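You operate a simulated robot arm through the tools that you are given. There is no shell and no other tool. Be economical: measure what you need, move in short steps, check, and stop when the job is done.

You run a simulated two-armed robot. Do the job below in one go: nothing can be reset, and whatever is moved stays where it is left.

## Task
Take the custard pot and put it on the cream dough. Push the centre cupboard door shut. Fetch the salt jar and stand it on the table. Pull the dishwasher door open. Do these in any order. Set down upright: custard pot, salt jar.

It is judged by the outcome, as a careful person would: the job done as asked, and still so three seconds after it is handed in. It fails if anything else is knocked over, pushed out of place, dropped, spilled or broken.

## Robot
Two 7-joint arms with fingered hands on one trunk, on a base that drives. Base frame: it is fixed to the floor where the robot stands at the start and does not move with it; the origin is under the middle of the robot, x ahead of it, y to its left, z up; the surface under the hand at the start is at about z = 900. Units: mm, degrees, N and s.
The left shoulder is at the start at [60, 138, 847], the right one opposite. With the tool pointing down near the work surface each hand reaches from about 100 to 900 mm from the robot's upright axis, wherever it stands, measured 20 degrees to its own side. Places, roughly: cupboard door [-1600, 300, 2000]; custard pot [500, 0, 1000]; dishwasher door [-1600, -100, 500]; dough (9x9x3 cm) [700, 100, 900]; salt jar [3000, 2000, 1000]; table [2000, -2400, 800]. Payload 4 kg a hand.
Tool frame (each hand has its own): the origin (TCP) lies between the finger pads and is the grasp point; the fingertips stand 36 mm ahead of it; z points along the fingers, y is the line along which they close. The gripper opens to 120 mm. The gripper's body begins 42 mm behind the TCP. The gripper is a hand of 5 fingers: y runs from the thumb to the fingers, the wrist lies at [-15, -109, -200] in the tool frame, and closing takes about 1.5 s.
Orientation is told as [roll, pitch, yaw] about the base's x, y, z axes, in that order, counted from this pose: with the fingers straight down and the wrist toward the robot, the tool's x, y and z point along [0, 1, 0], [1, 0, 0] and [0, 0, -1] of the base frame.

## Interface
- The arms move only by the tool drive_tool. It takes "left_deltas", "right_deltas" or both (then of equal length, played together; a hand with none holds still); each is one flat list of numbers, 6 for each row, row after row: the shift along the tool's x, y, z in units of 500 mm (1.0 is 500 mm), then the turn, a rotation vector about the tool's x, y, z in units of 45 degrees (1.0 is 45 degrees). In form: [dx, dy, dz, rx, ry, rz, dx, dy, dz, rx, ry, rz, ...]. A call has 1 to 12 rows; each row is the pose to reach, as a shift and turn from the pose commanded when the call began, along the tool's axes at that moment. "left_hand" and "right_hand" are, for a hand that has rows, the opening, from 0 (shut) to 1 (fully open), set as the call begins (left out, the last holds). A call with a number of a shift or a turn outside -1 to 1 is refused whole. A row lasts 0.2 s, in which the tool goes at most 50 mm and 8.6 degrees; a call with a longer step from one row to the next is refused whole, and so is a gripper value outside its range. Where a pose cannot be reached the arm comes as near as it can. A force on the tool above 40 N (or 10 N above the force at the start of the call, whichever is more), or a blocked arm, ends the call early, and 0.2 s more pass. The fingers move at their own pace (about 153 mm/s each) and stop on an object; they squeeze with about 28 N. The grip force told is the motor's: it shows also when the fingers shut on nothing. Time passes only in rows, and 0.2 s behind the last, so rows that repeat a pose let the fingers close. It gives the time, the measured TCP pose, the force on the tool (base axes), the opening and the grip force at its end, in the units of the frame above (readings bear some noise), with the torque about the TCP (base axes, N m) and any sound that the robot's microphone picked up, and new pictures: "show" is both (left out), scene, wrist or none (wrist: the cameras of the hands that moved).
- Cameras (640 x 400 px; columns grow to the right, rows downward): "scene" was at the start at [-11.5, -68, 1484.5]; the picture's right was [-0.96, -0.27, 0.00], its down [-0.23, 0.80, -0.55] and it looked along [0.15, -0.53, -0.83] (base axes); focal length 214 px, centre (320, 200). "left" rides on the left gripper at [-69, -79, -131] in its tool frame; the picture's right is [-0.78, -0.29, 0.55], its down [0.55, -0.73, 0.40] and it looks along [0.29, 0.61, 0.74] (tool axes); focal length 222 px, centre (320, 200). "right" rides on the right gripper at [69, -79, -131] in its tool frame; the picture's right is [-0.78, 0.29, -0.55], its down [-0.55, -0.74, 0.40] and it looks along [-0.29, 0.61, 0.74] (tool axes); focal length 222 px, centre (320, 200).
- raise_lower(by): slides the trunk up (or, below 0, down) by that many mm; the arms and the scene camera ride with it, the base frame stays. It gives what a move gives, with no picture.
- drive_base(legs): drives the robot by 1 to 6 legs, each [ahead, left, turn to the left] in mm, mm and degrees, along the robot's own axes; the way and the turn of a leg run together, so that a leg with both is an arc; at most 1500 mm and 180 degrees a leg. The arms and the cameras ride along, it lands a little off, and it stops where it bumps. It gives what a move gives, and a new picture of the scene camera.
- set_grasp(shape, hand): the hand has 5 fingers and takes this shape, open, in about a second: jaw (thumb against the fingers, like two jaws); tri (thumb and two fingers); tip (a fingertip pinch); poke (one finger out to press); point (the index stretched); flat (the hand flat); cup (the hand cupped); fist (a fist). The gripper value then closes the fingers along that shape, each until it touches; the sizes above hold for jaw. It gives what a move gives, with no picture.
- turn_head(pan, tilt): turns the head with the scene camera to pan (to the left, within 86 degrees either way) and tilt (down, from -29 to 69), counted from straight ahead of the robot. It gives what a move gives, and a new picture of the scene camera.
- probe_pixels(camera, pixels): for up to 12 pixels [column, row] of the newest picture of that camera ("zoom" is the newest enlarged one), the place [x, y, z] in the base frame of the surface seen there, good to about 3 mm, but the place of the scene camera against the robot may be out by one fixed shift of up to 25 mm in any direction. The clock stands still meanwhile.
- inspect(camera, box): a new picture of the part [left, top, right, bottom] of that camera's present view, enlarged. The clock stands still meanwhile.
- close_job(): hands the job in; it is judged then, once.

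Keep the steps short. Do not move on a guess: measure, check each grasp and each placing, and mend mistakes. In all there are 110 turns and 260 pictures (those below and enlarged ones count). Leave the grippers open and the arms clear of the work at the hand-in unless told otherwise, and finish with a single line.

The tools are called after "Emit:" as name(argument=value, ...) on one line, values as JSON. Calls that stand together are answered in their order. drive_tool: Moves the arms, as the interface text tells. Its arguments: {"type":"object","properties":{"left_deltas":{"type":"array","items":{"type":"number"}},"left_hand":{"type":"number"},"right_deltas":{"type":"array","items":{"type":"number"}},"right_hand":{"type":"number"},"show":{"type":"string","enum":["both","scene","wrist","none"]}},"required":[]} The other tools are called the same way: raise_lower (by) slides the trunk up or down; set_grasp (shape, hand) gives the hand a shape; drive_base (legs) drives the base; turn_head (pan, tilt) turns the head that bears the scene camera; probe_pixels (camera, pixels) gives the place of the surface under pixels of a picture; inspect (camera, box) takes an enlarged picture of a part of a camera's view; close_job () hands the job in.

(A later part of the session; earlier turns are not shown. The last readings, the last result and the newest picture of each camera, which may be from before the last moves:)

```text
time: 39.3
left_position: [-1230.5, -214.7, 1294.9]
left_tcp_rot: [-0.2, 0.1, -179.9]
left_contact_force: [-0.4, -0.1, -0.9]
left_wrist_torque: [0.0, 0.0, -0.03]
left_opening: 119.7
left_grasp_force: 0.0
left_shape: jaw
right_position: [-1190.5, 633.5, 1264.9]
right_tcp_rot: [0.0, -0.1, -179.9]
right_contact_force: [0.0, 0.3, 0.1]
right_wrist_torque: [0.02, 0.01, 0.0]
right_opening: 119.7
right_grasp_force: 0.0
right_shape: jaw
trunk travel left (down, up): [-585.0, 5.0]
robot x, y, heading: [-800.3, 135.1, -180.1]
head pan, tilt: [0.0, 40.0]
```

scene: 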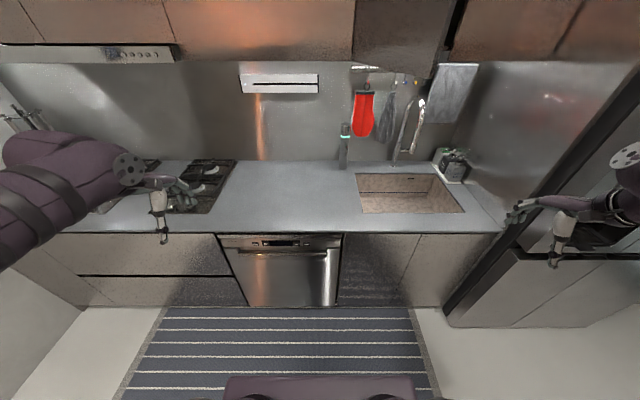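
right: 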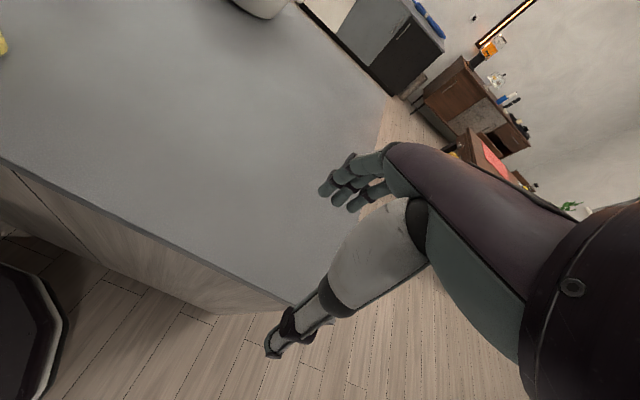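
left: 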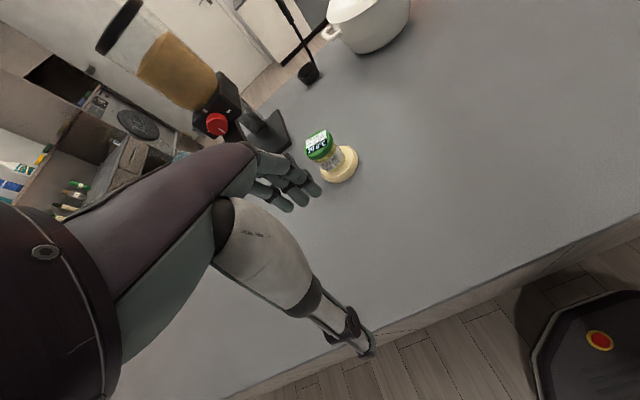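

Probe the counter edge, the dishwasher door and its handle, and floor.

Emit:
probe_pixels(camera="scene", pixels=[[280, 231], [280, 245], [260, 253], [285, 254], [310, 255], [280, 262], [280, 300], [235, 250], [338, 250], [500, 222], [345, 165], [415, 140]])

Emit:
inspect(camera="scene", box=[200, 220, 360, 320])

```text
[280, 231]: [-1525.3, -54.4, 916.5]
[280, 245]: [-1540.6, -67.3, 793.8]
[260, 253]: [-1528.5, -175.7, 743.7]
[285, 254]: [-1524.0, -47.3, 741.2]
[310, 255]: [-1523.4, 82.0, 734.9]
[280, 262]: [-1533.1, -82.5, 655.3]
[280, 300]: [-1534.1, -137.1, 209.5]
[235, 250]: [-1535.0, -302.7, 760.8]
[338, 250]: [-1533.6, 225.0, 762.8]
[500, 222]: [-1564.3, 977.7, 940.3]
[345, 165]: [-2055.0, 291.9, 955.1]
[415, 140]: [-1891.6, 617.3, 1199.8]
```

```text
4.00 times, centred on (280, 270) of scene
```

zoom: 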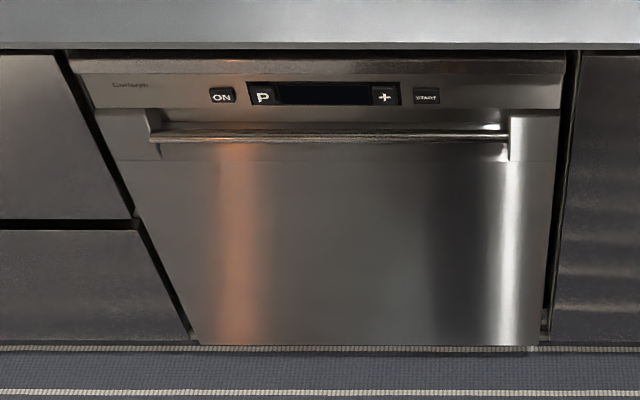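

Dishwasher handle bar: z ≈ 716, x ≈ -1524, y −215…150. First the cupboard: turn the right hand to point forward while lifting it, fingers shut. First half of the turn.

Emit:
drive_tool(right_deltas=[0.05, -0.01, -0.055, -0.166, 0, 0, 0.1, -0.02, -0.11, -0.333, 0, 0, 0.15, -0.03, -0.165, -0.5, 0, 0, 0.2, -0.04, -0.22, -0.666, 0, 0, 0.25, -0.05, -0.275, -0.833, 0, 0, 0.3, -0.06, -0.33, -1, 0, 0, 0.3, -0.06, -0.33, -1, 0, 0], right_hand=0, show="none")

```text
time: 40.9
left_position: [-1231.8, -214.1, 1294.1]
left_tcp_rot: [-0.2, 0.1, -179.9]
left_contact_force: [0.3, 0.0, 0.3]
left_wrist_torque: [-0.03, -0.04, 0.03]
left_opening: 119.4
left_grasp_force: 0.0
left_shape: jaw
right_position: [-1158.4, 485.3, 1428.4]
right_tcp_rot: [0.1, -45.1, -179.8]
right_contact_force: [0.1, -0.8, 0.3]
right_wrist_torque: [0.0, -0.01, 0.02]
right_opening: 0.1
right_grasp_force: 27.7
right_shape: jaw
trunk travel left (down, up): [-585.0, 5.0]
robot x, y, heading: [-802.9, 134.0, -179.7]
head pan, tilt: [0.0, 40.0]
```

Second half of the turn and lift.

Emit:
drive_tool(right_deltas=[0.045, 0.04, -0.05, -0.166, 0, 0, 0.09, 0.08, -0.1, -0.333, 0, 0, 0.135, 0.12, -0.15, -0.5, 0, 0, 0.18, 0.16, -0.2, -0.666, 0, 0, 0.225, 0.2, -0.25, -0.833, 0, 0, 0.27, 0.24, -0.296, -1, 0, 0, 0.27, 0.24, -0.296, -1, 0, 0], show="none")

Emit:
turn_head(pan=-20, tilt=-10)

```text
time: 42.5
left_position: [-1230.1, -214.7, 1295.1]
left_tcp_rot: [-0.2, 0.1, -179.9]
left_contact_force: [0.4, -0.6, -0.6]
left_wrist_torque: [-0.01, 0.0, -0.02]
left_opening: 119.5
left_grasp_force: 0.1
left_shape: jaw
right_position: [-1139.5, 353.1, 1617.5]
right_tcp_rot: [176.3, -89.9, 3.9]
right_contact_force: [0.7, 0.0, 0.4]
right_wrist_torque: [0.0, -0.03, -0.02]
right_opening: 0.2
right_grasp_force: 27.9
right_shape: jaw
trunk travel left (down, up): [-585.0, 5.0]
robot x, y, heading: [-801.7, 134.1, -179.7]
head pan, tilt: [0.0, 40.0]
```

```text
time: 43.7
left_position: [-1230.5, -214.6, 1294.0]
left_tcp_rot: [-0.2, 0.0, -179.8]
left_contact_force: [-1.0, 0.3, -0.4]
left_wrist_torque: [-0.04, -0.03, -0.01]
left_opening: 119.9
left_grasp_force: 0.1
left_shape: jaw
right_position: [-1139.2, 351.3, 1616.7]
right_tcp_rot: [-132.8, -90.0, -47.0]
right_contact_force: [-0.1, -0.3, 0.0]
right_wrist_torque: [0.01, 0.01, 0.0]
right_opening: 0.0
right_grasp_force: 28.5
right_shape: jaw
trunk travel left (down, up): [-585.0, 5.0]
robot x, y, heading: [-802.5, 131.5, -179.8]
head pan, tilt: [-20.0, -10.0]
```

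scene: 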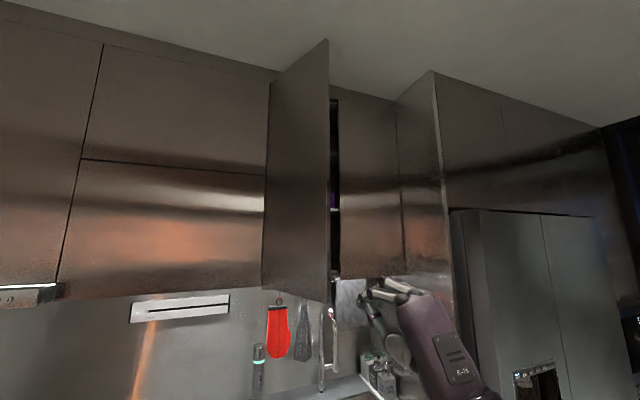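

The right hand points at the wall. Re-measure the door before driving close.

Emit:
probe_pixels(camera="scene", pixels=[[325, 295], [325, 250], [268, 275], [295, 270], [300, 200], [345, 265], [395, 255], [250, 270], [326, 150], [390, 290]])

```text
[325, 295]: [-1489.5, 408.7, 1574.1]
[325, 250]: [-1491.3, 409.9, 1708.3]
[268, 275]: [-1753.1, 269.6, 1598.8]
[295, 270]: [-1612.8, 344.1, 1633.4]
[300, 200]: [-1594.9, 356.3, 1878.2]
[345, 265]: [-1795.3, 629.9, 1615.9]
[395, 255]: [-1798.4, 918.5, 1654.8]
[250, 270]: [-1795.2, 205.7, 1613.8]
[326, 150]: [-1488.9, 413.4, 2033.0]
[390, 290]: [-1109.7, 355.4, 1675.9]
```

Drive ahead 310 mm and 20 mm left; the hand will stand in front of the door's outer face, with clearance.

Emit:
drive_base(legs=[[310, 20, 0]])

```text
time: 45.8
left_position: [-1538.0, -229.0, 1294.4]
left_tcp_rot: [-0.2, 0.2, 179.4]
left_contact_force: [-0.5, -0.6, 0.3]
left_wrist_torque: [0.0, -0.03, 0.0]
left_opening: 119.7
left_grasp_force: 0.0
left_shape: jaw
right_position: [-1439.7, 336.7, 1617.9]
right_tcp_rot: [-23.7, -90.0, -156.8]
right_contact_force: [-0.5, -0.4, -0.1]
right_wrist_torque: [0.0, 0.0, 0.04]
right_opening: 0.0
right_grasp_force: 28.3
right_shape: jaw
trunk travel left (down, up): [-585.0, 5.0]
robot x, y, heading: [-1104.6, 111.8, 179.3]
head pan, tilt: [-20.0, -10.0]
```

scene: 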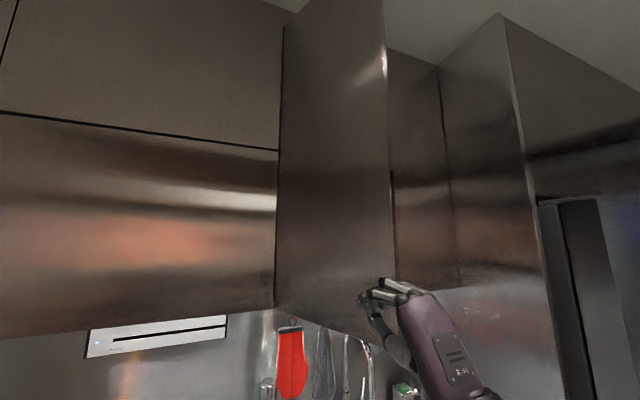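

Advance the fingertips to near the door face (about 120 mm forward).

Emit:
drive_tool(right_deltas=[0, 0, 0.08, 0, 0, 0, 0, 0, 0.16, 0, 0, 0, 0, 0, 0.22, 0, 0, 0, -0.01, 0, 0.26, 0, 0, 0, -0.02, 0, 0.29, 0, 0, 0, -0.035, 0, 0.32, 0, 0, 0, -0.05, 0, 0.35, 0, 0, 0, -0.07, 0, 0.38, 0, 0, 0], show="scene")

```text
time: 47.6
left_position: [-1538.8, -228.7, 1293.8]
left_tcp_rot: [-0.1, 0.2, 179.5]
left_contact_force: [-1.1, -0.1, -0.5]
left_wrist_torque: [0.0, -0.03, 0.02]
left_opening: 119.9
left_grasp_force: 0.1
left_shape: jaw
right_position: [-1630.7, 374.0, 1617.0]
right_tcp_rot: [6.1, -89.9, 173.4]
right_contact_force: [0.2, 0.5, 0.1]
right_wrist_torque: [-0.01, 0.02, 0.0]
right_opening: 0.0
right_grasp_force: 28.3
right_shape: jaw
trunk travel left (down, up): [-585.0, 5.0]
robot x, y, heading: [-1104.6, 117.1, 179.4]
head pan, tilt: [-20.0, -10.0]
```

scene: 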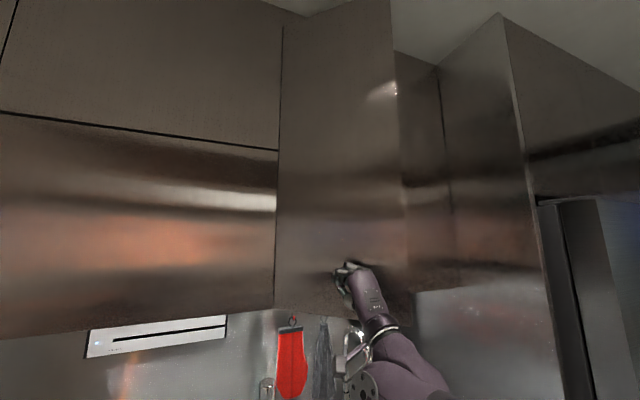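

The door is already swinging. Keep pushing forward and right, toward its free side.

Emit:
drive_tool(right_deltas=[-0.03, 0, 0.03, 0, 0, 0, -0.06, 0, 0.06, 0, 0, 0, -0.09, 0, 0.09, 0, 0, 0, -0.12, 0, 0.12, 0, 0, 0, -0.15, 0, 0.15, 0, 0, 0, -0.175, 0, 0.18, 0, 0, 0, -0.2, 0, 0.205, 0, 0, 0, -0.22, 0, 0.23, 0, 0, 0, -0.22, 0, 0.245, 0, 0, 0], show="scene")

```text
time: 49.6
left_position: [-1536.5, -228.7, 1294.3]
left_tcp_rot: [-0.2, 0.0, 179.4]
left_contact_force: [-0.7, -1.1, -0.8]
left_wrist_torque: [-0.01, -0.01, -0.02]
left_opening: 119.9
left_grasp_force: 0.1
left_shape: jaw
right_position: [-1751.9, 485.3, 1616.7]
right_tcp_rot: [-132.1, -90.0, -48.6]
right_contact_force: [-0.4, -0.6, -0.6]
right_wrist_torque: [0.0, 0.0, 0.0]
right_opening: 0.0
right_grasp_force: 27.8
right_shape: jaw
trunk travel left (down, up): [-585.0, 5.0]
robot x, y, heading: [-1103.7, 113.7, 179.5]
head pan, tilt: [-20.0, -10.0]
```

scene: 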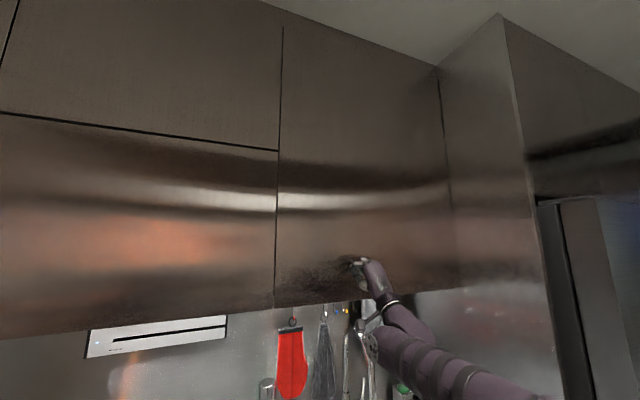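

The door seems nearly flush. Probe its plane at several points.

Emit:
probe_pixels(camera="scene", pixels=[[285, 250], [320, 220], [350, 220], [380, 220], [410, 220], [430, 200], [445, 240], [260, 250], [385, 120], [420, 270], [340, 280]])

Emit:
inspect(camera="scene", box=[260, 60, 480, 310])

```text
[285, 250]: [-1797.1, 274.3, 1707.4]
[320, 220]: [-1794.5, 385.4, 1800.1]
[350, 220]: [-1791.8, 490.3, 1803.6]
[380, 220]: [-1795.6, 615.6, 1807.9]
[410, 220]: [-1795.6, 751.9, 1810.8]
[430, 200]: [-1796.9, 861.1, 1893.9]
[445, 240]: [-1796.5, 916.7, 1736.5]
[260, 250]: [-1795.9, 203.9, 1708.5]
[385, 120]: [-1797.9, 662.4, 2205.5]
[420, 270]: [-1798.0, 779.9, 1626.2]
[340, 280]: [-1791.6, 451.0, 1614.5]
```

```text
1.60 times, centred on (370, 185) of scene
```

zoom: 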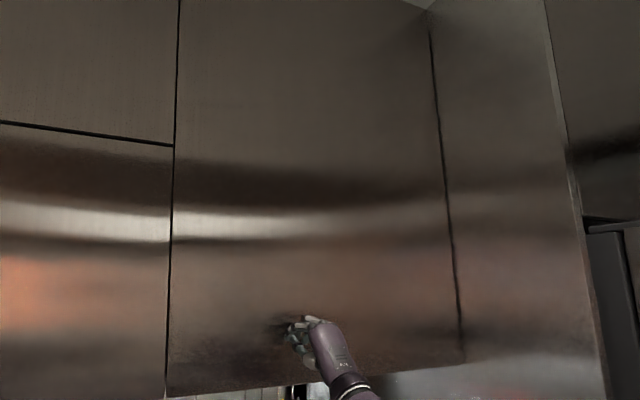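

Perhaps a few mm ajar. Press a bit further and nearer the free edge, until force shows.

Emit:
drive_tool(right_deltas=[-0.03, 0, 0, 0, 0, 0, -0.06, 0, 0, 0, 0, 0, -0.1, 0, 0, 0, 0, 0, -0.1, 0, 0.01, 0, 0, 0, -0.1, 0, 0.02, 0, 0, 0, -0.1, 0, 0.03, 0, 0, 0, -0.1, 0, 0.04, 0, 0, 0, -0.1, 0, 0.05, 0, 0, 0], show="scene")

```text
time: 51.3
left_position: [-1533.0, -228.5, 1295.7]
left_tcp_rot: [-0.4, -0.1, 179.2]
left_contact_force: [0.8, 0.9, 0.0]
left_wrist_torque: [-0.02, 0.03, -0.01]
left_opening: 119.9
left_grasp_force: 0.0
left_shape: jaw
right_position: [-1760.3, 537.0, 1624.2]
right_tcp_rot: [-175.8, -89.1, -4.9]
right_contact_force: [24.2, -3.4, -2.0]
right_wrist_torque: [0.03, -0.1, 0.14]
right_opening: 0.1
right_grasp_force: 28.1
right_shape: jaw
trunk travel left (down, up): [-585.0, 5.0]
robot x, y, heading: [-1102.2, 111.7, 179.3]
head pan, tilt: [-20.0, -10.0]
stopped in row 8 (right hand): the force on the tool passed its limit at 44 N (the readings are from after the stop); the commanded pose is now the measured one
```

scene: 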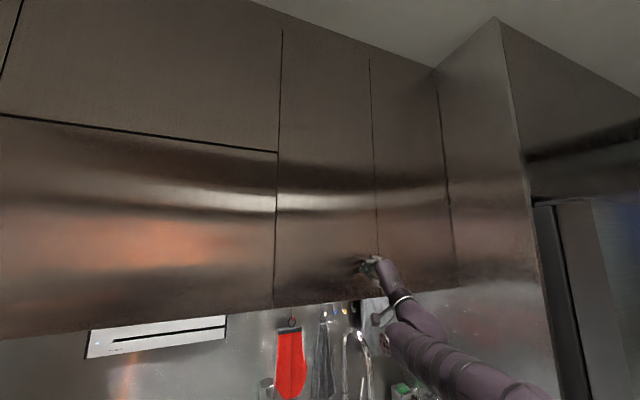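

The seam at px 373 now shows: door flush, with 24 N against it. Back off the right hand.

Emit:
drive_tool(right_deltas=[0, 0, -0.04, 0, 0, 0, 0, 0, -0.1, 0, 0, 0, 0.03, 0, -0.18, 0, 0, 0, 0.08, 0, -0.26, 0, 0, 0, 0.13, 0, -0.34, 0, 0, 0, 0.18, 0, -0.42, 0, 0, 0, 0.23, 0, -0.5, 0, 0, 0, 0.28, 0, -0.58, 0, 0, 0], show="scene")

Emit:
probe_pixels(camera="scene", pixels=[[290, 220], [330, 220], [365, 220], [385, 220], [410, 220], [260, 250]])

```text
time: 53.1
left_position: [-1535.2, -228.6, 1294.6]
left_tcp_rot: [-0.3, 0.0, 179.3]
left_contact_force: [-0.5, -0.9, -0.2]
left_wrist_torque: [0.0, 0.02, 0.01]
left_opening: 119.8
left_grasp_force: 0.0
left_shape: jaw
right_position: [-1475.5, 392.4, 1613.1]
right_tcp_rot: [-173.5, -89.7, -7.3]
right_contact_force: [-0.2, -0.3, -0.1]
right_wrist_torque: [0.02, -0.03, 0.02]
right_opening: 0.0
right_grasp_force: 27.7
right_shape: jaw
trunk travel left (down, up): [-585.0, 5.0]
robot x, y, heading: [-1107.0, 116.2, 179.3]
head pan, tilt: [-20.0, -10.0]
```

scene: 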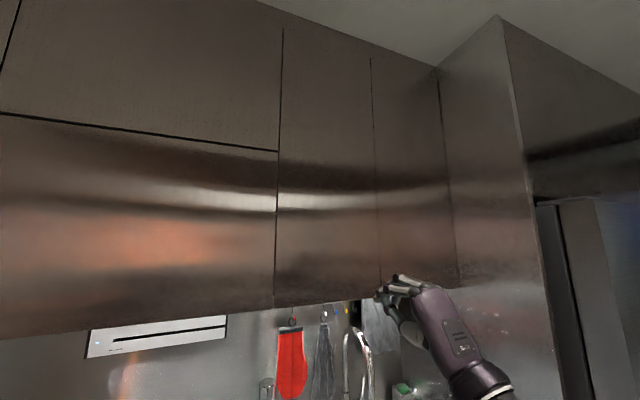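

```text
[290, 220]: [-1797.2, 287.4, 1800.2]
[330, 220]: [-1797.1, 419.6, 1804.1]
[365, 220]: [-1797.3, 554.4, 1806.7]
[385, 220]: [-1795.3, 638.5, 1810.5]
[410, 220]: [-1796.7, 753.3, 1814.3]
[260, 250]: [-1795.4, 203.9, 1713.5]
```

The centre cupboard door is shut and flush. Now the dishwasher: back off, move left, lower the trunk.

Emit:
drive_base(legs=[[-280, 0, 0], [0, 345, 0.5]])

Emit:
raise_lower(by=-450)

Emit:
turn_head(pan=-10, tilt=35)

```text
time: 56.9
left_position: [-1256.3, -578.3, 1294.7]
left_tcp_rot: [-0.3, 0.1, 179.4]
left_contact_force: [0.2, 0.0, -0.3]
left_wrist_torque: [0.03, -0.02, 0.01]
left_opening: 120.1
left_grasp_force: 0.1
left_shape: jaw
right_position: [-1196.6, 43.9, 1612.9]
right_tcp_rot: [-168.2, -89.7, -12.4]
right_contact_force: [0.2, 0.1, -0.2]
right_wrist_torque: [-0.01, 0.0, -0.02]
right_opening: 0.0
right_grasp_force: 28.1
right_shape: jaw
trunk travel left (down, up): [-585.0, 5.0]
robot x, y, heading: [-820.4, -236.4, 179.5]
head pan, tilt: [-20.0, -10.0]
```

scene: 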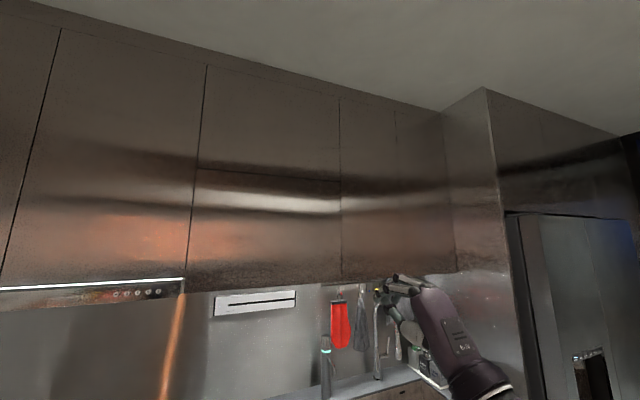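

```text
refused: -450 is not a number from -400 to 400
```

```text
time: 58.0
left_position: [-1256.4, -576.7, 1295.1]
left_tcp_rot: [-0.1, 0.1, 179.3]
left_contact_force: [-0.3, -0.1, -0.3]
left_wrist_torque: [0.0, -0.01, 0.03]
left_opening: 119.9
left_grasp_force: 0.0
left_shape: jaw
right_position: [-1198.1, 45.1, 1613.7]
right_tcp_rot: [-179.1, -89.7, -1.4]
right_contact_force: [-0.6, 0.2, 0.5]
right_wrist_torque: [-0.01, 0.02, -0.03]
right_opening: 0.0
right_grasp_force: 27.6
right_shape: jaw
trunk travel left (down, up): [-585.0, 5.0]
robot x, y, heading: [-823.0, -231.8, 179.6]
head pan, tilt: [-10.0, 35.0]
```

scene: 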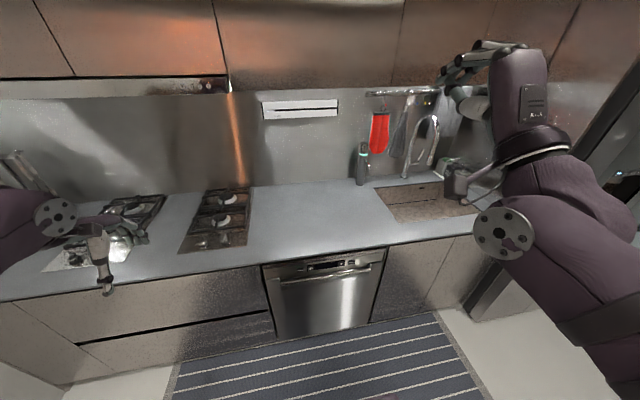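

Lower the trunk 400 mm (both hands are clear of the counter edge at x −1525).

Emit:
raise_lower(by=-400)

Emit:
turn_head(pan=-15, tilt=25)

Emit:
inspect(camera="scene", box=[240, 180, 440, 320])

```text
time: 61.8
left_position: [-1257.0, -577.7, 894.4]
left_tcp_rot: [-0.3, 0.1, 179.4]
left_contact_force: [-0.3, 0.1, -0.2]
left_wrist_torque: [0.0, -0.01, 0.02]
left_opening: 119.9
left_grasp_force: 0.0
left_shape: jaw
right_position: [-1198.0, 45.1, 1214.1]
right_tcp_rot: [-178.3, -89.8, -2.2]
right_contact_force: [0.6, 0.1, -0.3]
right_wrist_torque: [0.04, 0.0, -0.03]
right_opening: 0.0
right_grasp_force: 27.7
right_shape: jaw
trunk travel left (down, up): [-185.0, 405.0]
robot x, y, heading: [-827.4, -234.8, 179.8]
head pan, tilt: [-10.0, 35.0]
```

```text
time: 62.5
left_position: [-1256.0, -577.4, 894.5]
left_tcp_rot: [-0.3, 0.1, 179.4]
left_contact_force: [0.3, 0.4, -0.2]
left_wrist_torque: [0.0, -0.05, -0.04]
left_opening: 119.8
left_grasp_force: 0.0
left_shape: jaw
right_position: [-1198.3, 44.8, 1212.6]
right_tcp_rot: [-178.1, -89.6, -2.3]
right_contact_force: [-0.1, -0.1, 0.6]
right_wrist_torque: [0.0, -0.01, -0.01]
right_opening: 0.0
right_grasp_force: 28.0
right_shape: jaw
trunk travel left (down, up): [-185.0, 405.0]
robot x, y, heading: [-822.5, -233.2, 179.7]
head pan, tilt: [-15.0, 25.0]
```

scene: 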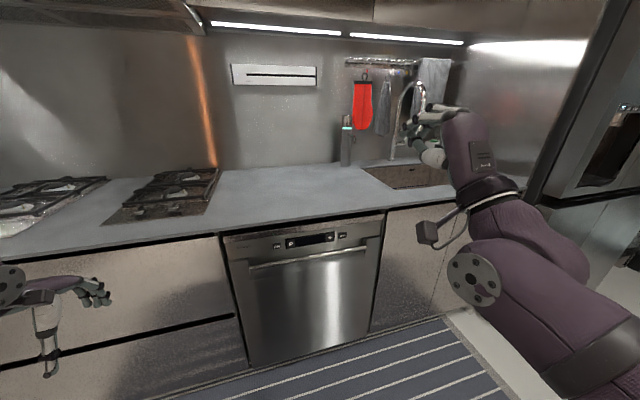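

```text
2.86 times, centred on (340, 250) of scene
```

zoom: 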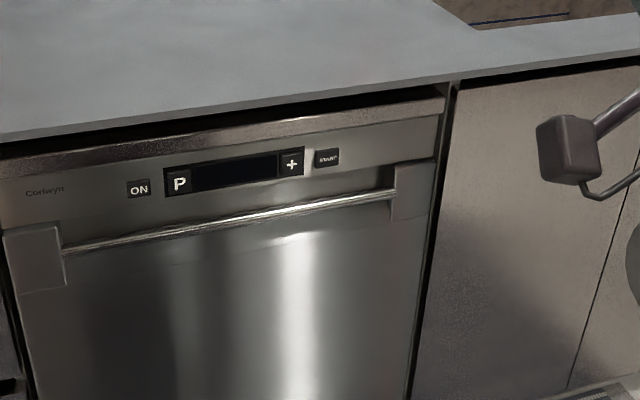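

Probe a vertical profile across the handle bar.

Emit:
probe_pixels(camera="zoom", pixels=[[230, 198], [230, 206], [230, 211], [230, 214], [230, 218], [230, 223], [230, 228], [230, 240], [230, 105], [40, 255], [405, 190], [180, 224]])

Emit:
inspect(camera="scene", box=[280, 230, 344, 270])

```text
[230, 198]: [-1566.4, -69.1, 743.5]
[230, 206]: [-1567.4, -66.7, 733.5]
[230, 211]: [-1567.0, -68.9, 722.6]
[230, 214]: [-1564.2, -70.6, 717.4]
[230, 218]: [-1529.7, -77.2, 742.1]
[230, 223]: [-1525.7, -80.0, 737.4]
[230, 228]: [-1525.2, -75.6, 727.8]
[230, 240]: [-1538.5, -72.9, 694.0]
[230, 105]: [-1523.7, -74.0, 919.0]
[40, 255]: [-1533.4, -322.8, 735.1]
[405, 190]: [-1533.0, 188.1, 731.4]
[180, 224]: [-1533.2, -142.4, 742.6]
```

```text
10.00 times, centred on (312, 250) of scene
```

zoom: 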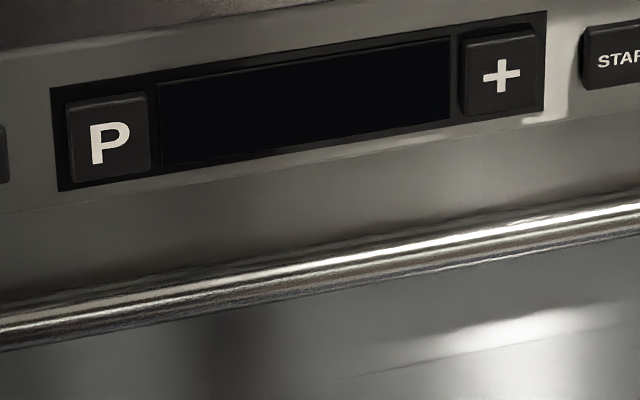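

Find the pocket's upper and lower limits.

Emit:
probe_pixels(camera="zoom", pixels=[[320, 60], [320, 160], [320, 172], [320, 185], [320, 200], [320, 225], [320, 242], [320, 250], [320, 262], [320, 290], [320, 305], [320, 380]])

```text
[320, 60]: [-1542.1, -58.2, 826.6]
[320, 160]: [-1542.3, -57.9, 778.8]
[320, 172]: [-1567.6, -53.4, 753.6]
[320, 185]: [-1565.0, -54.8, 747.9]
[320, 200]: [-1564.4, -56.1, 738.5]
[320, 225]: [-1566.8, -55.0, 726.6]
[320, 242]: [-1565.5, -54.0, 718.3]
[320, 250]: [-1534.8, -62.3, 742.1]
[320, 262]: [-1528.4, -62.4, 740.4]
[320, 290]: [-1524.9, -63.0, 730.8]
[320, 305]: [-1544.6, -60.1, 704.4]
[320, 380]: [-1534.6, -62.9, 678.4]
```

Bar: centre about (−1533, z≈713 true), ⌀17, in a pocket from z≈681 to 755 with depth to −1566. I'll pinch it with fingers above and thumb below. Bring the right hand down, opening 42 mm.

Emit:
drive_tool(right_deltas=[0.02, -0.05, 0.06, 0, 0, 0, 0.04, -0.12, 0.12, 0, 0, 0, 0.06, -0.2, 0.16, 0, 0, 0, 0.08, -0.29, 0.18, 0, 0, 0, 0.1, -0.38, 0.2, 0, 0, 0, 0.12, -0.47, 0.2, 0, 0, 0, 0.13, -0.56, 0.2, 0, 0, 0, 0.13, -0.65, 0.2, 0, 0, 0, 0.13, -0.74, 0.2, 0, 0, 0, 0.13, -0.83, 0.2, 0, 0, 0, 0.13, -0.92, 0.2, 0, 0, 0, 0.13, -0.99, 0.2, 0, 0, 0], right_hand=0.35)

```text
time: 65.2
left_position: [-1255.9, -577.1, 895.2]
left_tcp_rot: [-0.2, 0.0, 179.4]
left_contact_force: [0.3, -0.5, 0.5]
left_wrist_torque: [0.03, 0.03, 0.0]
left_opening: 119.7
left_grasp_force: 0.1
left_shape: jaw
right_position: [-1294.0, -0.2, 1045.2]
right_tcp_rot: [-178.5, -89.7, -2.1]
right_contact_force: [0.4, -0.7, 1.5]
right_wrist_torque: [0.02, 0.01, 0.0]
right_opening: 41.4
right_grasp_force: 0.1
right_shape: jaw
right hand out of reach, approached as far as the arm can: row 5, 6, 7, 8, 9, 10, 11, 12
trunk travel left (down, up): [-185.0, 405.0]
robot x, y, heading: [-821.2, -234.5, 179.5]
head pan, tilt: [-15.0, 25.0]
```

scene: 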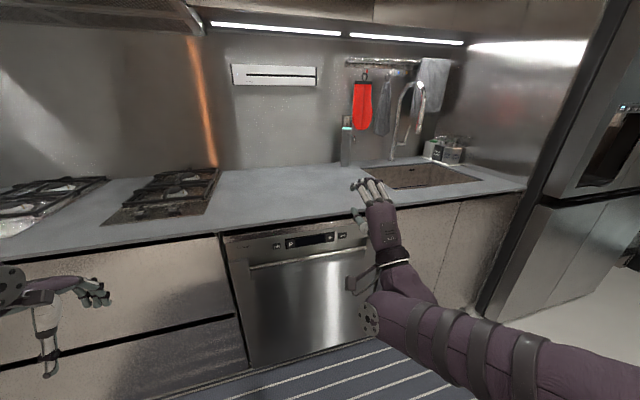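
right: 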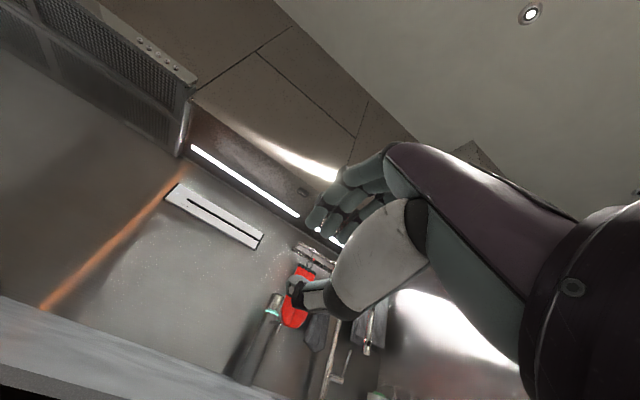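

With the hand level it can't go lower relative to the shoulder. I'll lower the trunk by 180 and tilt the hand 35° down instead (hooking the bar from above-front).

Emit:
raise_lower(by=-180)

Emit:
drive_tool(right_deltas=[0, 0, 0, 0.15, 0, 0, 0, -0.04, 0.0, 0.3, 0, 0, 0, -0.09, 0.0, 0.45, 0, 0, 0, -0.14, 0.0, 0.6, 0, 0, 0, -0.19, 0.0, 0.78, 0, 0, 0, -0.22, 0, 0.78, 0, 0], right_hand=0.35)

```text
time: 67.2
left_position: [-1256.6, -576.6, 714.5]
left_tcp_rot: [-0.2, 0.2, 179.4]
left_contact_force: [-0.1, -1.0, -1.3]
left_wrist_torque: [-0.02, 0.03, -0.01]
left_opening: 119.8
left_grasp_force: 0.1
left_shape: jaw
right_position: [-1296.3, -0.4, 865.5]
right_tcp_rot: [-177.9, -89.7, -2.3]
right_contact_force: [0.5, 1.1, 0.0]
right_wrist_torque: [-0.02, 0.0, -0.02]
right_opening: 41.9
right_grasp_force: 0.1
right_shape: jaw
trunk travel left (down, up): [-5.0, 585.0]
robot x, y, heading: [-824.4, -235.4, 179.6]
head pan, tilt: [-15.0, 25.0]
```

```text
time: 68.5
left_position: [-1256.1, -576.9, 714.1]
left_tcp_rot: [-0.3, 0.1, 179.4]
left_contact_force: [-0.1, 1.3, -0.9]
left_wrist_torque: [-0.02, -0.02, -0.04]
left_opening: 119.8
left_grasp_force: 0.1
left_shape: jaw
right_position: [-1295.3, -0.2, 756.0]
right_tcp_rot: [0.1, -55.2, 179.5]
right_contact_force: [-0.3, 0.1, 0.1]
right_wrist_torque: [-0.02, -0.01, 0.0]
right_opening: 41.9
right_grasp_force: 0.1
right_shape: jaw
trunk travel left (down, up): [-5.0, 585.0]
robot x, y, heading: [-823.6, -236.5, 179.5]
head pan, tilt: [-15.0, 25.0]
```

scene: 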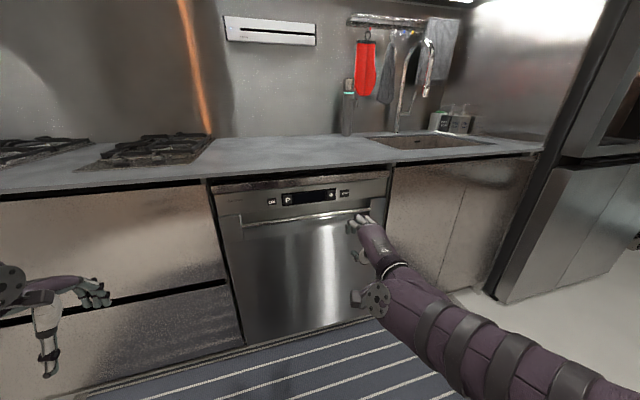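
right: 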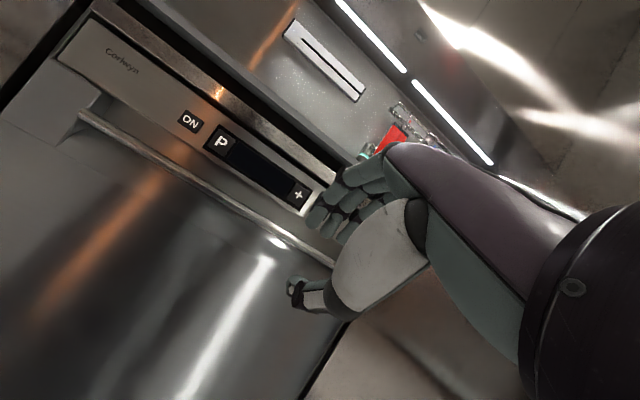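

Reached. Measure the bar with the right wrist camera.

Emit:
probe_pixels(camera="right", pixels=[[160, 156], [200, 182], [240, 207], [280, 234], [240, 200], [236, 214], [240, 222], [220, 185], [242, 192], [246, 180], [130, 140], [320, 259]])

Emit:
inspect(camera="right", box=[200, 160, 320, 260])

```text
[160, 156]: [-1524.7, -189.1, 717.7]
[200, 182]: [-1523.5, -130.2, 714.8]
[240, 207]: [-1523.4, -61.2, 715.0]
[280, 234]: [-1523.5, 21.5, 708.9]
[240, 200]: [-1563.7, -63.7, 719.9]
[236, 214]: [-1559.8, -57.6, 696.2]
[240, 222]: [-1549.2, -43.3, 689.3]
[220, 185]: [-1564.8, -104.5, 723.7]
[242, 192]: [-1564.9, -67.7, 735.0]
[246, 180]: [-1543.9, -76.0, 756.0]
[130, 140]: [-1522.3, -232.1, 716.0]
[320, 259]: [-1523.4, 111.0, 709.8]
```

```text
4.00 times, centred on (260, 210) of right
```

zoom: 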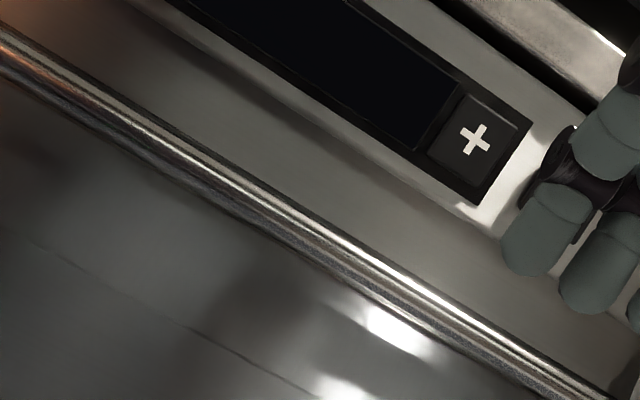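

Bar centre ≈ (−1532, z 713). Go to 110 mm in front of it along the finger axis, opening 30 mm.

Emit:
drive_tool(right_deltas=[0.02, 0.05, 0.055, 0, 0, 0, 0.04, 0.1, 0.11, 0, 0, 0, 0.06, 0.15, 0.165, 0, 0, 0, 0.06, 0.2, 0.218, 0, 0, 0, 0.06, 0.2014, 0.218, 0, 0, 0], right_hand=0.26)

```text
time: 69.8
left_position: [-1257.0, -577.4, 715.0]
left_tcp_rot: [-0.2, 0.1, 179.4]
left_contact_force: [-0.1, 1.0, -0.7]
left_wrist_torque: [0.02, -0.01, -0.03]
left_opening: 120.0
left_grasp_force: 0.2
left_shape: jaw
right_position: [-1445.9, -29.7, 776.5]
right_tcp_rot: [-0.1, -55.2, 179.6]
right_contact_force: [0.9, -0.6, 0.6]
right_wrist_torque: [-0.01, 0.0, 0.01]
right_opening: 31.5
right_grasp_force: 0.1
right_shape: jaw
trunk travel left (down, up): [-5.0, 585.0]
robot x, y, heading: [-820.1, -233.9, 179.7]
head pan, tilt: [-15.0, 25.0]
```

scene: 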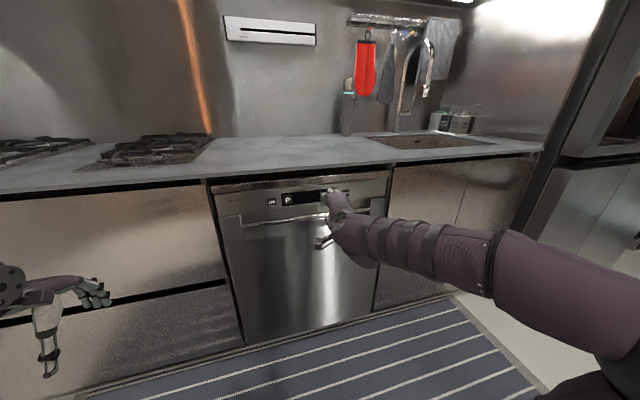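
right: 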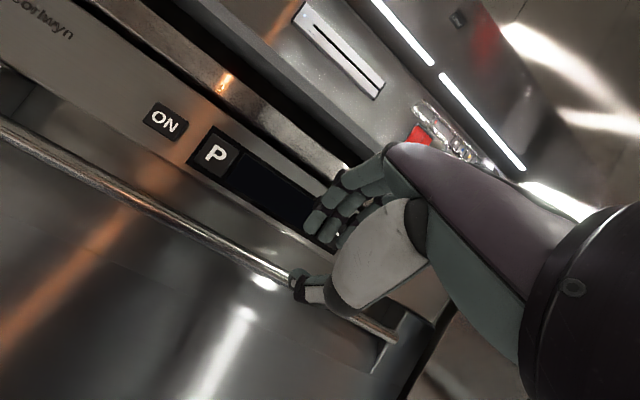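

Aligned within 3 mm. Advance along the fingers 55 mm, then look.

Emit:
drive_tool(right_deltas=[0, -0.003, 0.04, 0, 0, 0, 0, -0.004, 0.08, 0, 0, 0, 0, -0.004, 0.11, 0, 0, 0, 0, -0.004, 0.11, 0, 0, 0], show="wrist")

Emit:
inspect(camera="right", box=[240, 140, 440, 340])

```text
time: 70.8
left_position: [-1257.6, -577.2, 714.3]
left_tcp_rot: [-0.2, 0.1, 179.4]
left_contact_force: [-0.2, 0.3, -0.6]
left_wrist_torque: [0.0, 0.01, 0.01]
left_opening: 119.9
left_grasp_force: 0.2
left_shape: jaw
right_position: [-1488.6, -31.4, 743.5]
right_tcp_rot: [0.0, -55.1, 179.6]
right_contact_force: [0.2, 0.3, 1.1]
right_wrist_torque: [-0.03, 0.0, -0.03]
right_opening: 31.1
right_grasp_force: 0.0
right_shape: jaw
trunk travel left (down, up): [-5.0, 585.0]
robot x, y, heading: [-821.6, -236.4, 179.6]
head pan, tilt: [-15.0, 25.0]
```

right: 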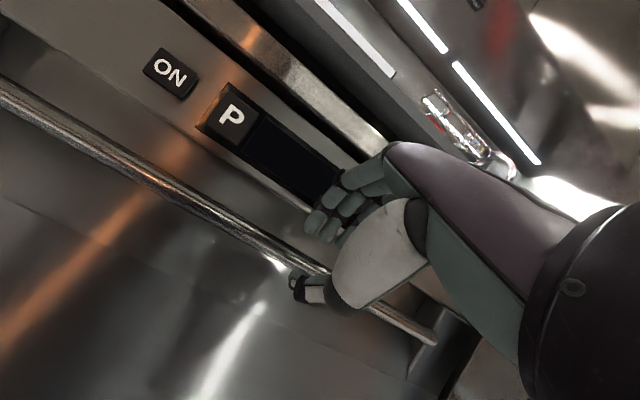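

```text
2.00 times, centred on (340, 240) of right
```

zoom: 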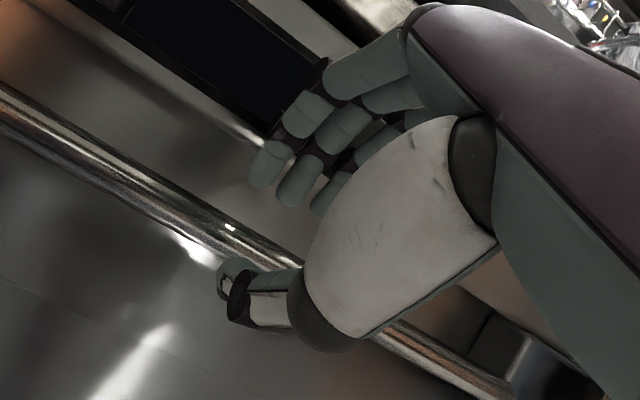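

Bar lies between fingers (above) and thumb (below). Advance the last 33 mm slowly.

Emit:
drive_tool(right_deltas=[0, 0, 0.02, 0, 0, 0, 0, 0, 0.04, 0, 0, 0, 0, 0, 0.056, 0, 0, 0, 0, 0, 0.066, 0, 0, 0], show="wrist")

Emit:
inspect(camera="right", box=[240, 140, 440, 340])

```text
time: 71.5
left_position: [-1254.7, -577.4, 715.0]
left_tcp_rot: [-0.1, -0.1, 179.3]
left_contact_force: [-0.4, -0.1, 0.1]
left_wrist_torque: [-0.03, 0.02, -0.02]
left_opening: 119.9
left_grasp_force: 0.1
left_shape: jaw
right_position: [-1504.6, -27.7, 734.0]
right_tcp_rot: [-0.2, -55.8, 179.6]
right_contact_force: [26.8, -0.1, 4.2]
right_wrist_torque: [0.07, 0.69, -0.3]
right_opening: 29.3
right_grasp_force: 0.0
right_shape: jaw
trunk travel left (down, up): [-5.0, 585.0]
robot x, y, heading: [-816.8, -233.5, 179.2]
head pan, tilt: [-15.0, 25.0]
heard: click
stopped in row 3 (right hand): the force on the tool passed its limit at 48 N (the readings are from after the stop); the commanded pose is now the measured one
```

right: 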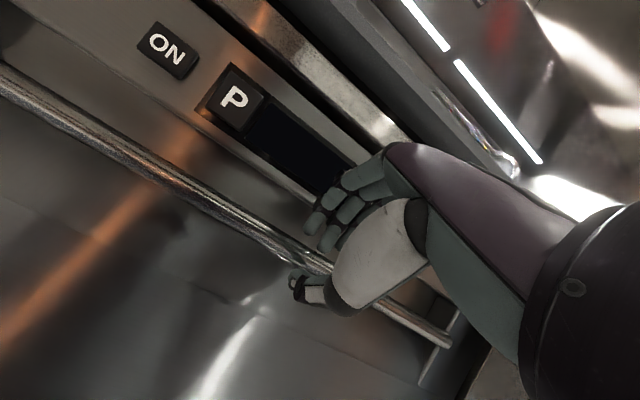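

```text
2.00 times, centred on (340, 240) of right
```

zoom: 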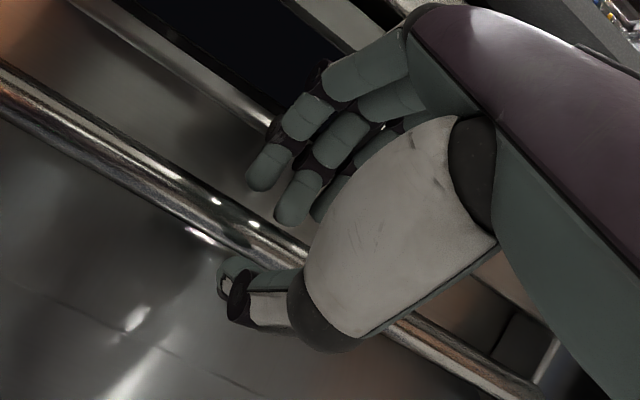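

The finger knuckles touch the lower edge of the control panel (contact ~26 mm above TCP). Back off 40 mm and tilt the hand flatter (20° less).

Emit:
drive_tool(right_deltas=[0, 0, -0.06, 0, 0, 0, 0, 0, -0.1, -0.1, 0, 0, 0, 0, -0.1, -0.25, 0, 0, 0, 0, -0.1, -0.4, 0, 0, 0, 0, -0.1, -0.444, 0, 0, 0, 0, -0.1, -0.444, 0, 0], right_hand=0.23, show="scene")

Emit:
inspect(camera="scene", box=[190, 160, 400, 300])

```text
time: 73.0
left_position: [-1255.4, -576.3, 714.4]
left_tcp_rot: [-0.2, 0.1, 179.4]
left_contact_force: [0.7, -0.4, -0.2]
left_wrist_torque: [-0.01, 0.02, 0.01]
left_opening: 120.0
left_grasp_force: 0.1
left_shape: jaw
right_position: [-1466.2, -28.5, 759.2]
right_tcp_rot: [0.0, -75.6, 179.6]
right_contact_force: [0.2, -0.2, 0.2]
right_wrist_torque: [0.01, 0.0, 0.01]
right_opening: 28.0
right_grasp_force: 0.0
right_shape: jaw
trunk travel left (down, up): [-5.0, 585.0]
robot x, y, heading: [-824.7, -237.3, 179.8]
head pan, tilt: [-15.0, 25.0]
```

scene: 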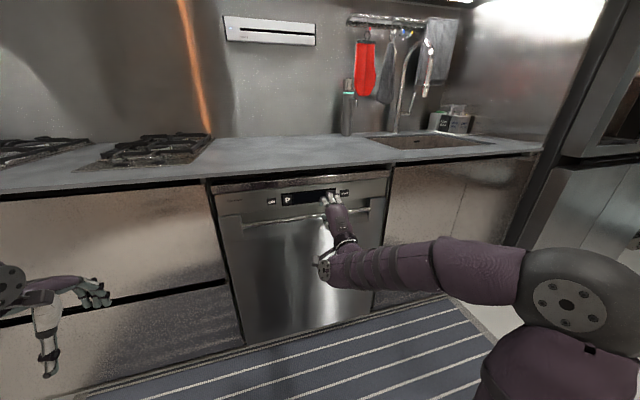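

```text
2.86 times, centred on (295, 230) of scene
```

zoom: 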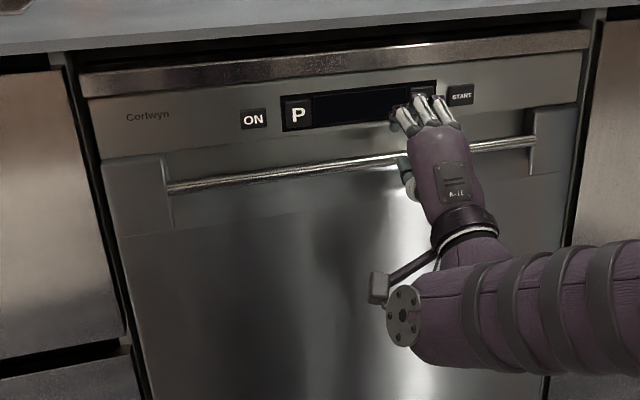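

Now 14° tilt. Shift −27 mm along tool y, and advance 38 mm; then look.

Emit:
drive_tool(right_deltas=[0, -0.03, 0, 0, 0, 0, 0, -0.055, 0.0, 0, 0, 0, 0, -0.055, 0.04, 0, 0, 0, 0, -0.055, 0.075, 0, 0, 0, 0, -0.055, 0.075, 0, 0, 0], right_hand=0.23, show="none")

Emit:
inspect(camera="right", box=[240, 140, 440, 340])

```text
time: 74.2
left_position: [-1256.1, -577.6, 714.4]
left_tcp_rot: [-0.2, 0.2, 179.4]
left_contact_force: [0.2, 0.0, -1.1]
left_wrist_torque: [-0.01, -0.01, 0.0]
left_opening: 119.9
left_grasp_force: 0.0
left_shape: jaw
right_position: [-1496.0, -27.3, 723.8]
right_tcp_rot: [-0.2, -75.5, 179.6]
right_contact_force: [-0.2, 1.0, -0.9]
right_wrist_torque: [0.04, 0.01, 0.0]
right_opening: 27.9
right_grasp_force: 0.1
right_shape: jaw
trunk travel left (down, up): [-5.0, 585.0]
robot x, y, heading: [-822.2, -233.5, 179.4]
head pan, tilt: [-15.0, 25.0]
```

```text
2.00 times, centred on (340, 240) of right
```

zoom: 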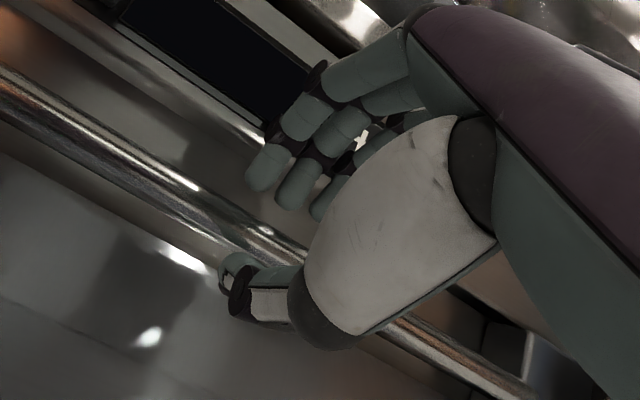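

Centred on the bar. Advance 18 mm more.

Emit:
drive_tool(right_deltas=[0, -0.002, 0.01, 0, 0, 0, 0, -0.003, 0.02, 0, 0, 0, 0, -0.003, 0.03, 0, 0, 0, 0, -0.003, 0.037, 0, 0, 0, 0, -0.003, 0.037, 0, 0, 0], show="none")

Emit:
inspect(camera="right", box=[240, 140, 440, 340])

```text
time: 75.3
left_position: [-1255.0, -576.9, 715.2]
left_tcp_rot: [-0.2, 0.0, 179.3]
left_contact_force: [-0.1, -0.1, 0.0]
left_wrist_torque: [-0.01, -0.02, 0.02]
left_opening: 119.9
left_grasp_force: 0.1
left_shape: jaw
right_position: [-1510.2, -27.4, 721.8]
right_tcp_rot: [-0.3, -75.9, 179.6]
right_contact_force: [33.5, -0.4, 7.4]
right_wrist_torque: [0.12, 1.34, -0.3]
right_opening: 29.0
right_grasp_force: 0.0
right_shape: jaw
trunk travel left (down, up): [-5.0, 585.0]
robot x, y, heading: [-822.2, -230.9, 179.6]
head pan, tilt: [-15.0, 25.0]
```

```text
2.00 times, centred on (340, 240) of right
```

zoom: 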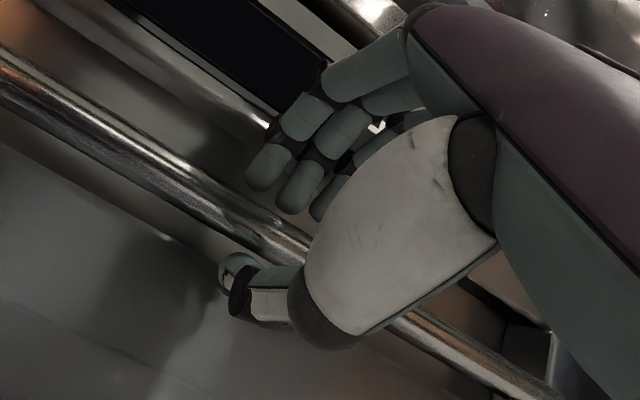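

Fingertips are now ~13 mm past the bar's centre. Close on the bar.

Emit:
drive_tool(right_deltas=[0, 0, -0.004, 0, 0, 0, 0, 0, -0.004, 0, 0, 0, 0, 0, -0.004, 0, 0, 0, 0, 0, -0.004, 0, 0, 0, 0, 0, -0.004, 0, 0, 0, 0, 0, -0.004, 0, 0, 0], right_hand=0, show="none")

Emit:
inspect(camera="right", box=[240, 140, 440, 340])

```text
time: 76.8
left_position: [-1256.3, -577.8, 713.7]
left_tcp_rot: [-0.1, 0.1, 179.5]
left_contact_force: [0.2, 0.3, 0.6]
left_wrist_torque: [0.0, 0.01, 0.0]
left_opening: 119.8
left_grasp_force: 0.1
left_shape: jaw
right_position: [-1511.8, -25.7, 717.0]
right_tcp_rot: [-0.2, -75.2, 179.6]
right_contact_force: [-4.2, 0.0, -10.4]
right_wrist_torque: [0.02, -0.27, -0.02]
right_opening: 10.8
right_grasp_force: 27.4
right_shape: jaw
trunk travel left (down, up): [-5.0, 585.0]
robot x, y, heading: [-820.2, -232.3, 179.4]
head pan, tilt: [-15.0, 25.0]
```

```text
2.00 times, centred on (340, 240) of right
```

zoom: 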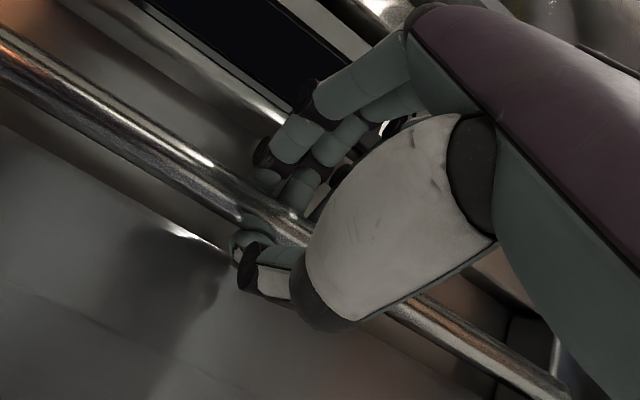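

Bar gripped (fingers wrapped). Pull along the door's arc to about 10°.

Emit:
drive_tool(right_deltas=[0, -0.0065, -0.023, 0, 0, 0, 0, -0.0134, -0.047, 0, 0, 0, 0, -0.021, -0.07, 0, 0, 0, 0, -0.0288, -0.0938, 0, 0, 0, 0, -0.037, -0.116, 0, 0, 0, 0, -0.0466, -0.139, 0, 0, 0, 0, -0.056, -0.161, 0, 0, 0, 0, -0.066, -0.183, 0, 0, 0], right_hand=0, show="scene")

```text
time: 78.5
left_position: [-1257.8, -575.7, 713.3]
left_tcp_rot: [-0.2, 0.2, 179.3]
left_contact_force: [0.2, 0.5, 0.3]
left_wrist_torque: [-0.01, 0.0, 0.0]
left_opening: 119.8
left_grasp_force: 0.1
left_shape: jaw
right_position: [-1415.6, -26.9, 706.7]
right_tcp_rot: [0.2, -75.3, 179.3]
right_contact_force: [-9.7, 10.5, -21.5]
right_wrist_torque: [-0.04, 1.34, -0.62]
right_opening: 6.2
right_grasp_force: 27.8
right_shape: jaw
trunk travel left (down, up): [-5.0, 585.0]
robot x, y, heading: [-822.1, -235.0, 179.6]
head pan, tilt: [-15.0, 25.0]
```

scene: 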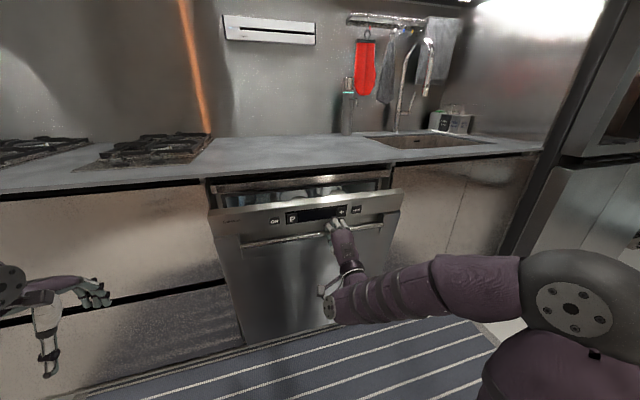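

The door is coming open. Continue to about 22°.

Emit:
drive_tool(right_deltas=[0, -0.013, -0.026, 0, 0, 0, 0, -0.026, -0.053, 0, 0, 0, 0, -0.04, -0.078, 0, 0, 0, 0, -0.054, -0.104, 0, 0, 0, 0, -0.07, -0.128, 0, 0, 0, 0, -0.086, -0.153, 0, 0, 0, 0, -0.103, -0.178, 0, 0, 0, 0, -0.121, -0.202, 0, 0, 0], right_hand=0, show="scene")

```text
time: 80.3
left_position: [-1257.4, -575.6, 713.4]
left_tcp_rot: [-0.2, 0.1, 179.4]
left_contact_force: [0.0, -0.5, 0.7]
left_wrist_torque: [0.04, 0.01, 0.01]
left_opening: 119.8
left_grasp_force: 0.0
left_shape: jaw
right_position: [-1373.6, -27.4, 698.0]
right_tcp_rot: [0.2, -75.4, 179.2]
right_contact_force: [-11.7, 9.8, -27.9]
right_wrist_torque: [-0.01, 1.74, -0.73]
right_opening: 4.0
right_grasp_force: 27.9
right_shape: jaw
right hand out of reach, approached as far as the arm can: row 4, 5, 6, 7, 8
trunk travel left (down, up): [-5.0, 585.0]
robot x, y, heading: [-822.7, -231.8, 179.5]
head pan, tilt: [-15.0, 25.0]
```

scene: 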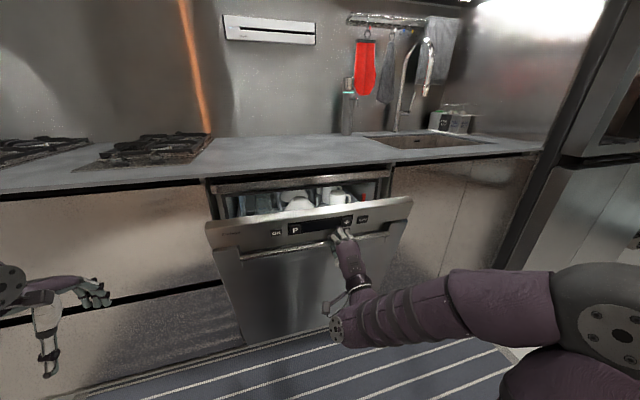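

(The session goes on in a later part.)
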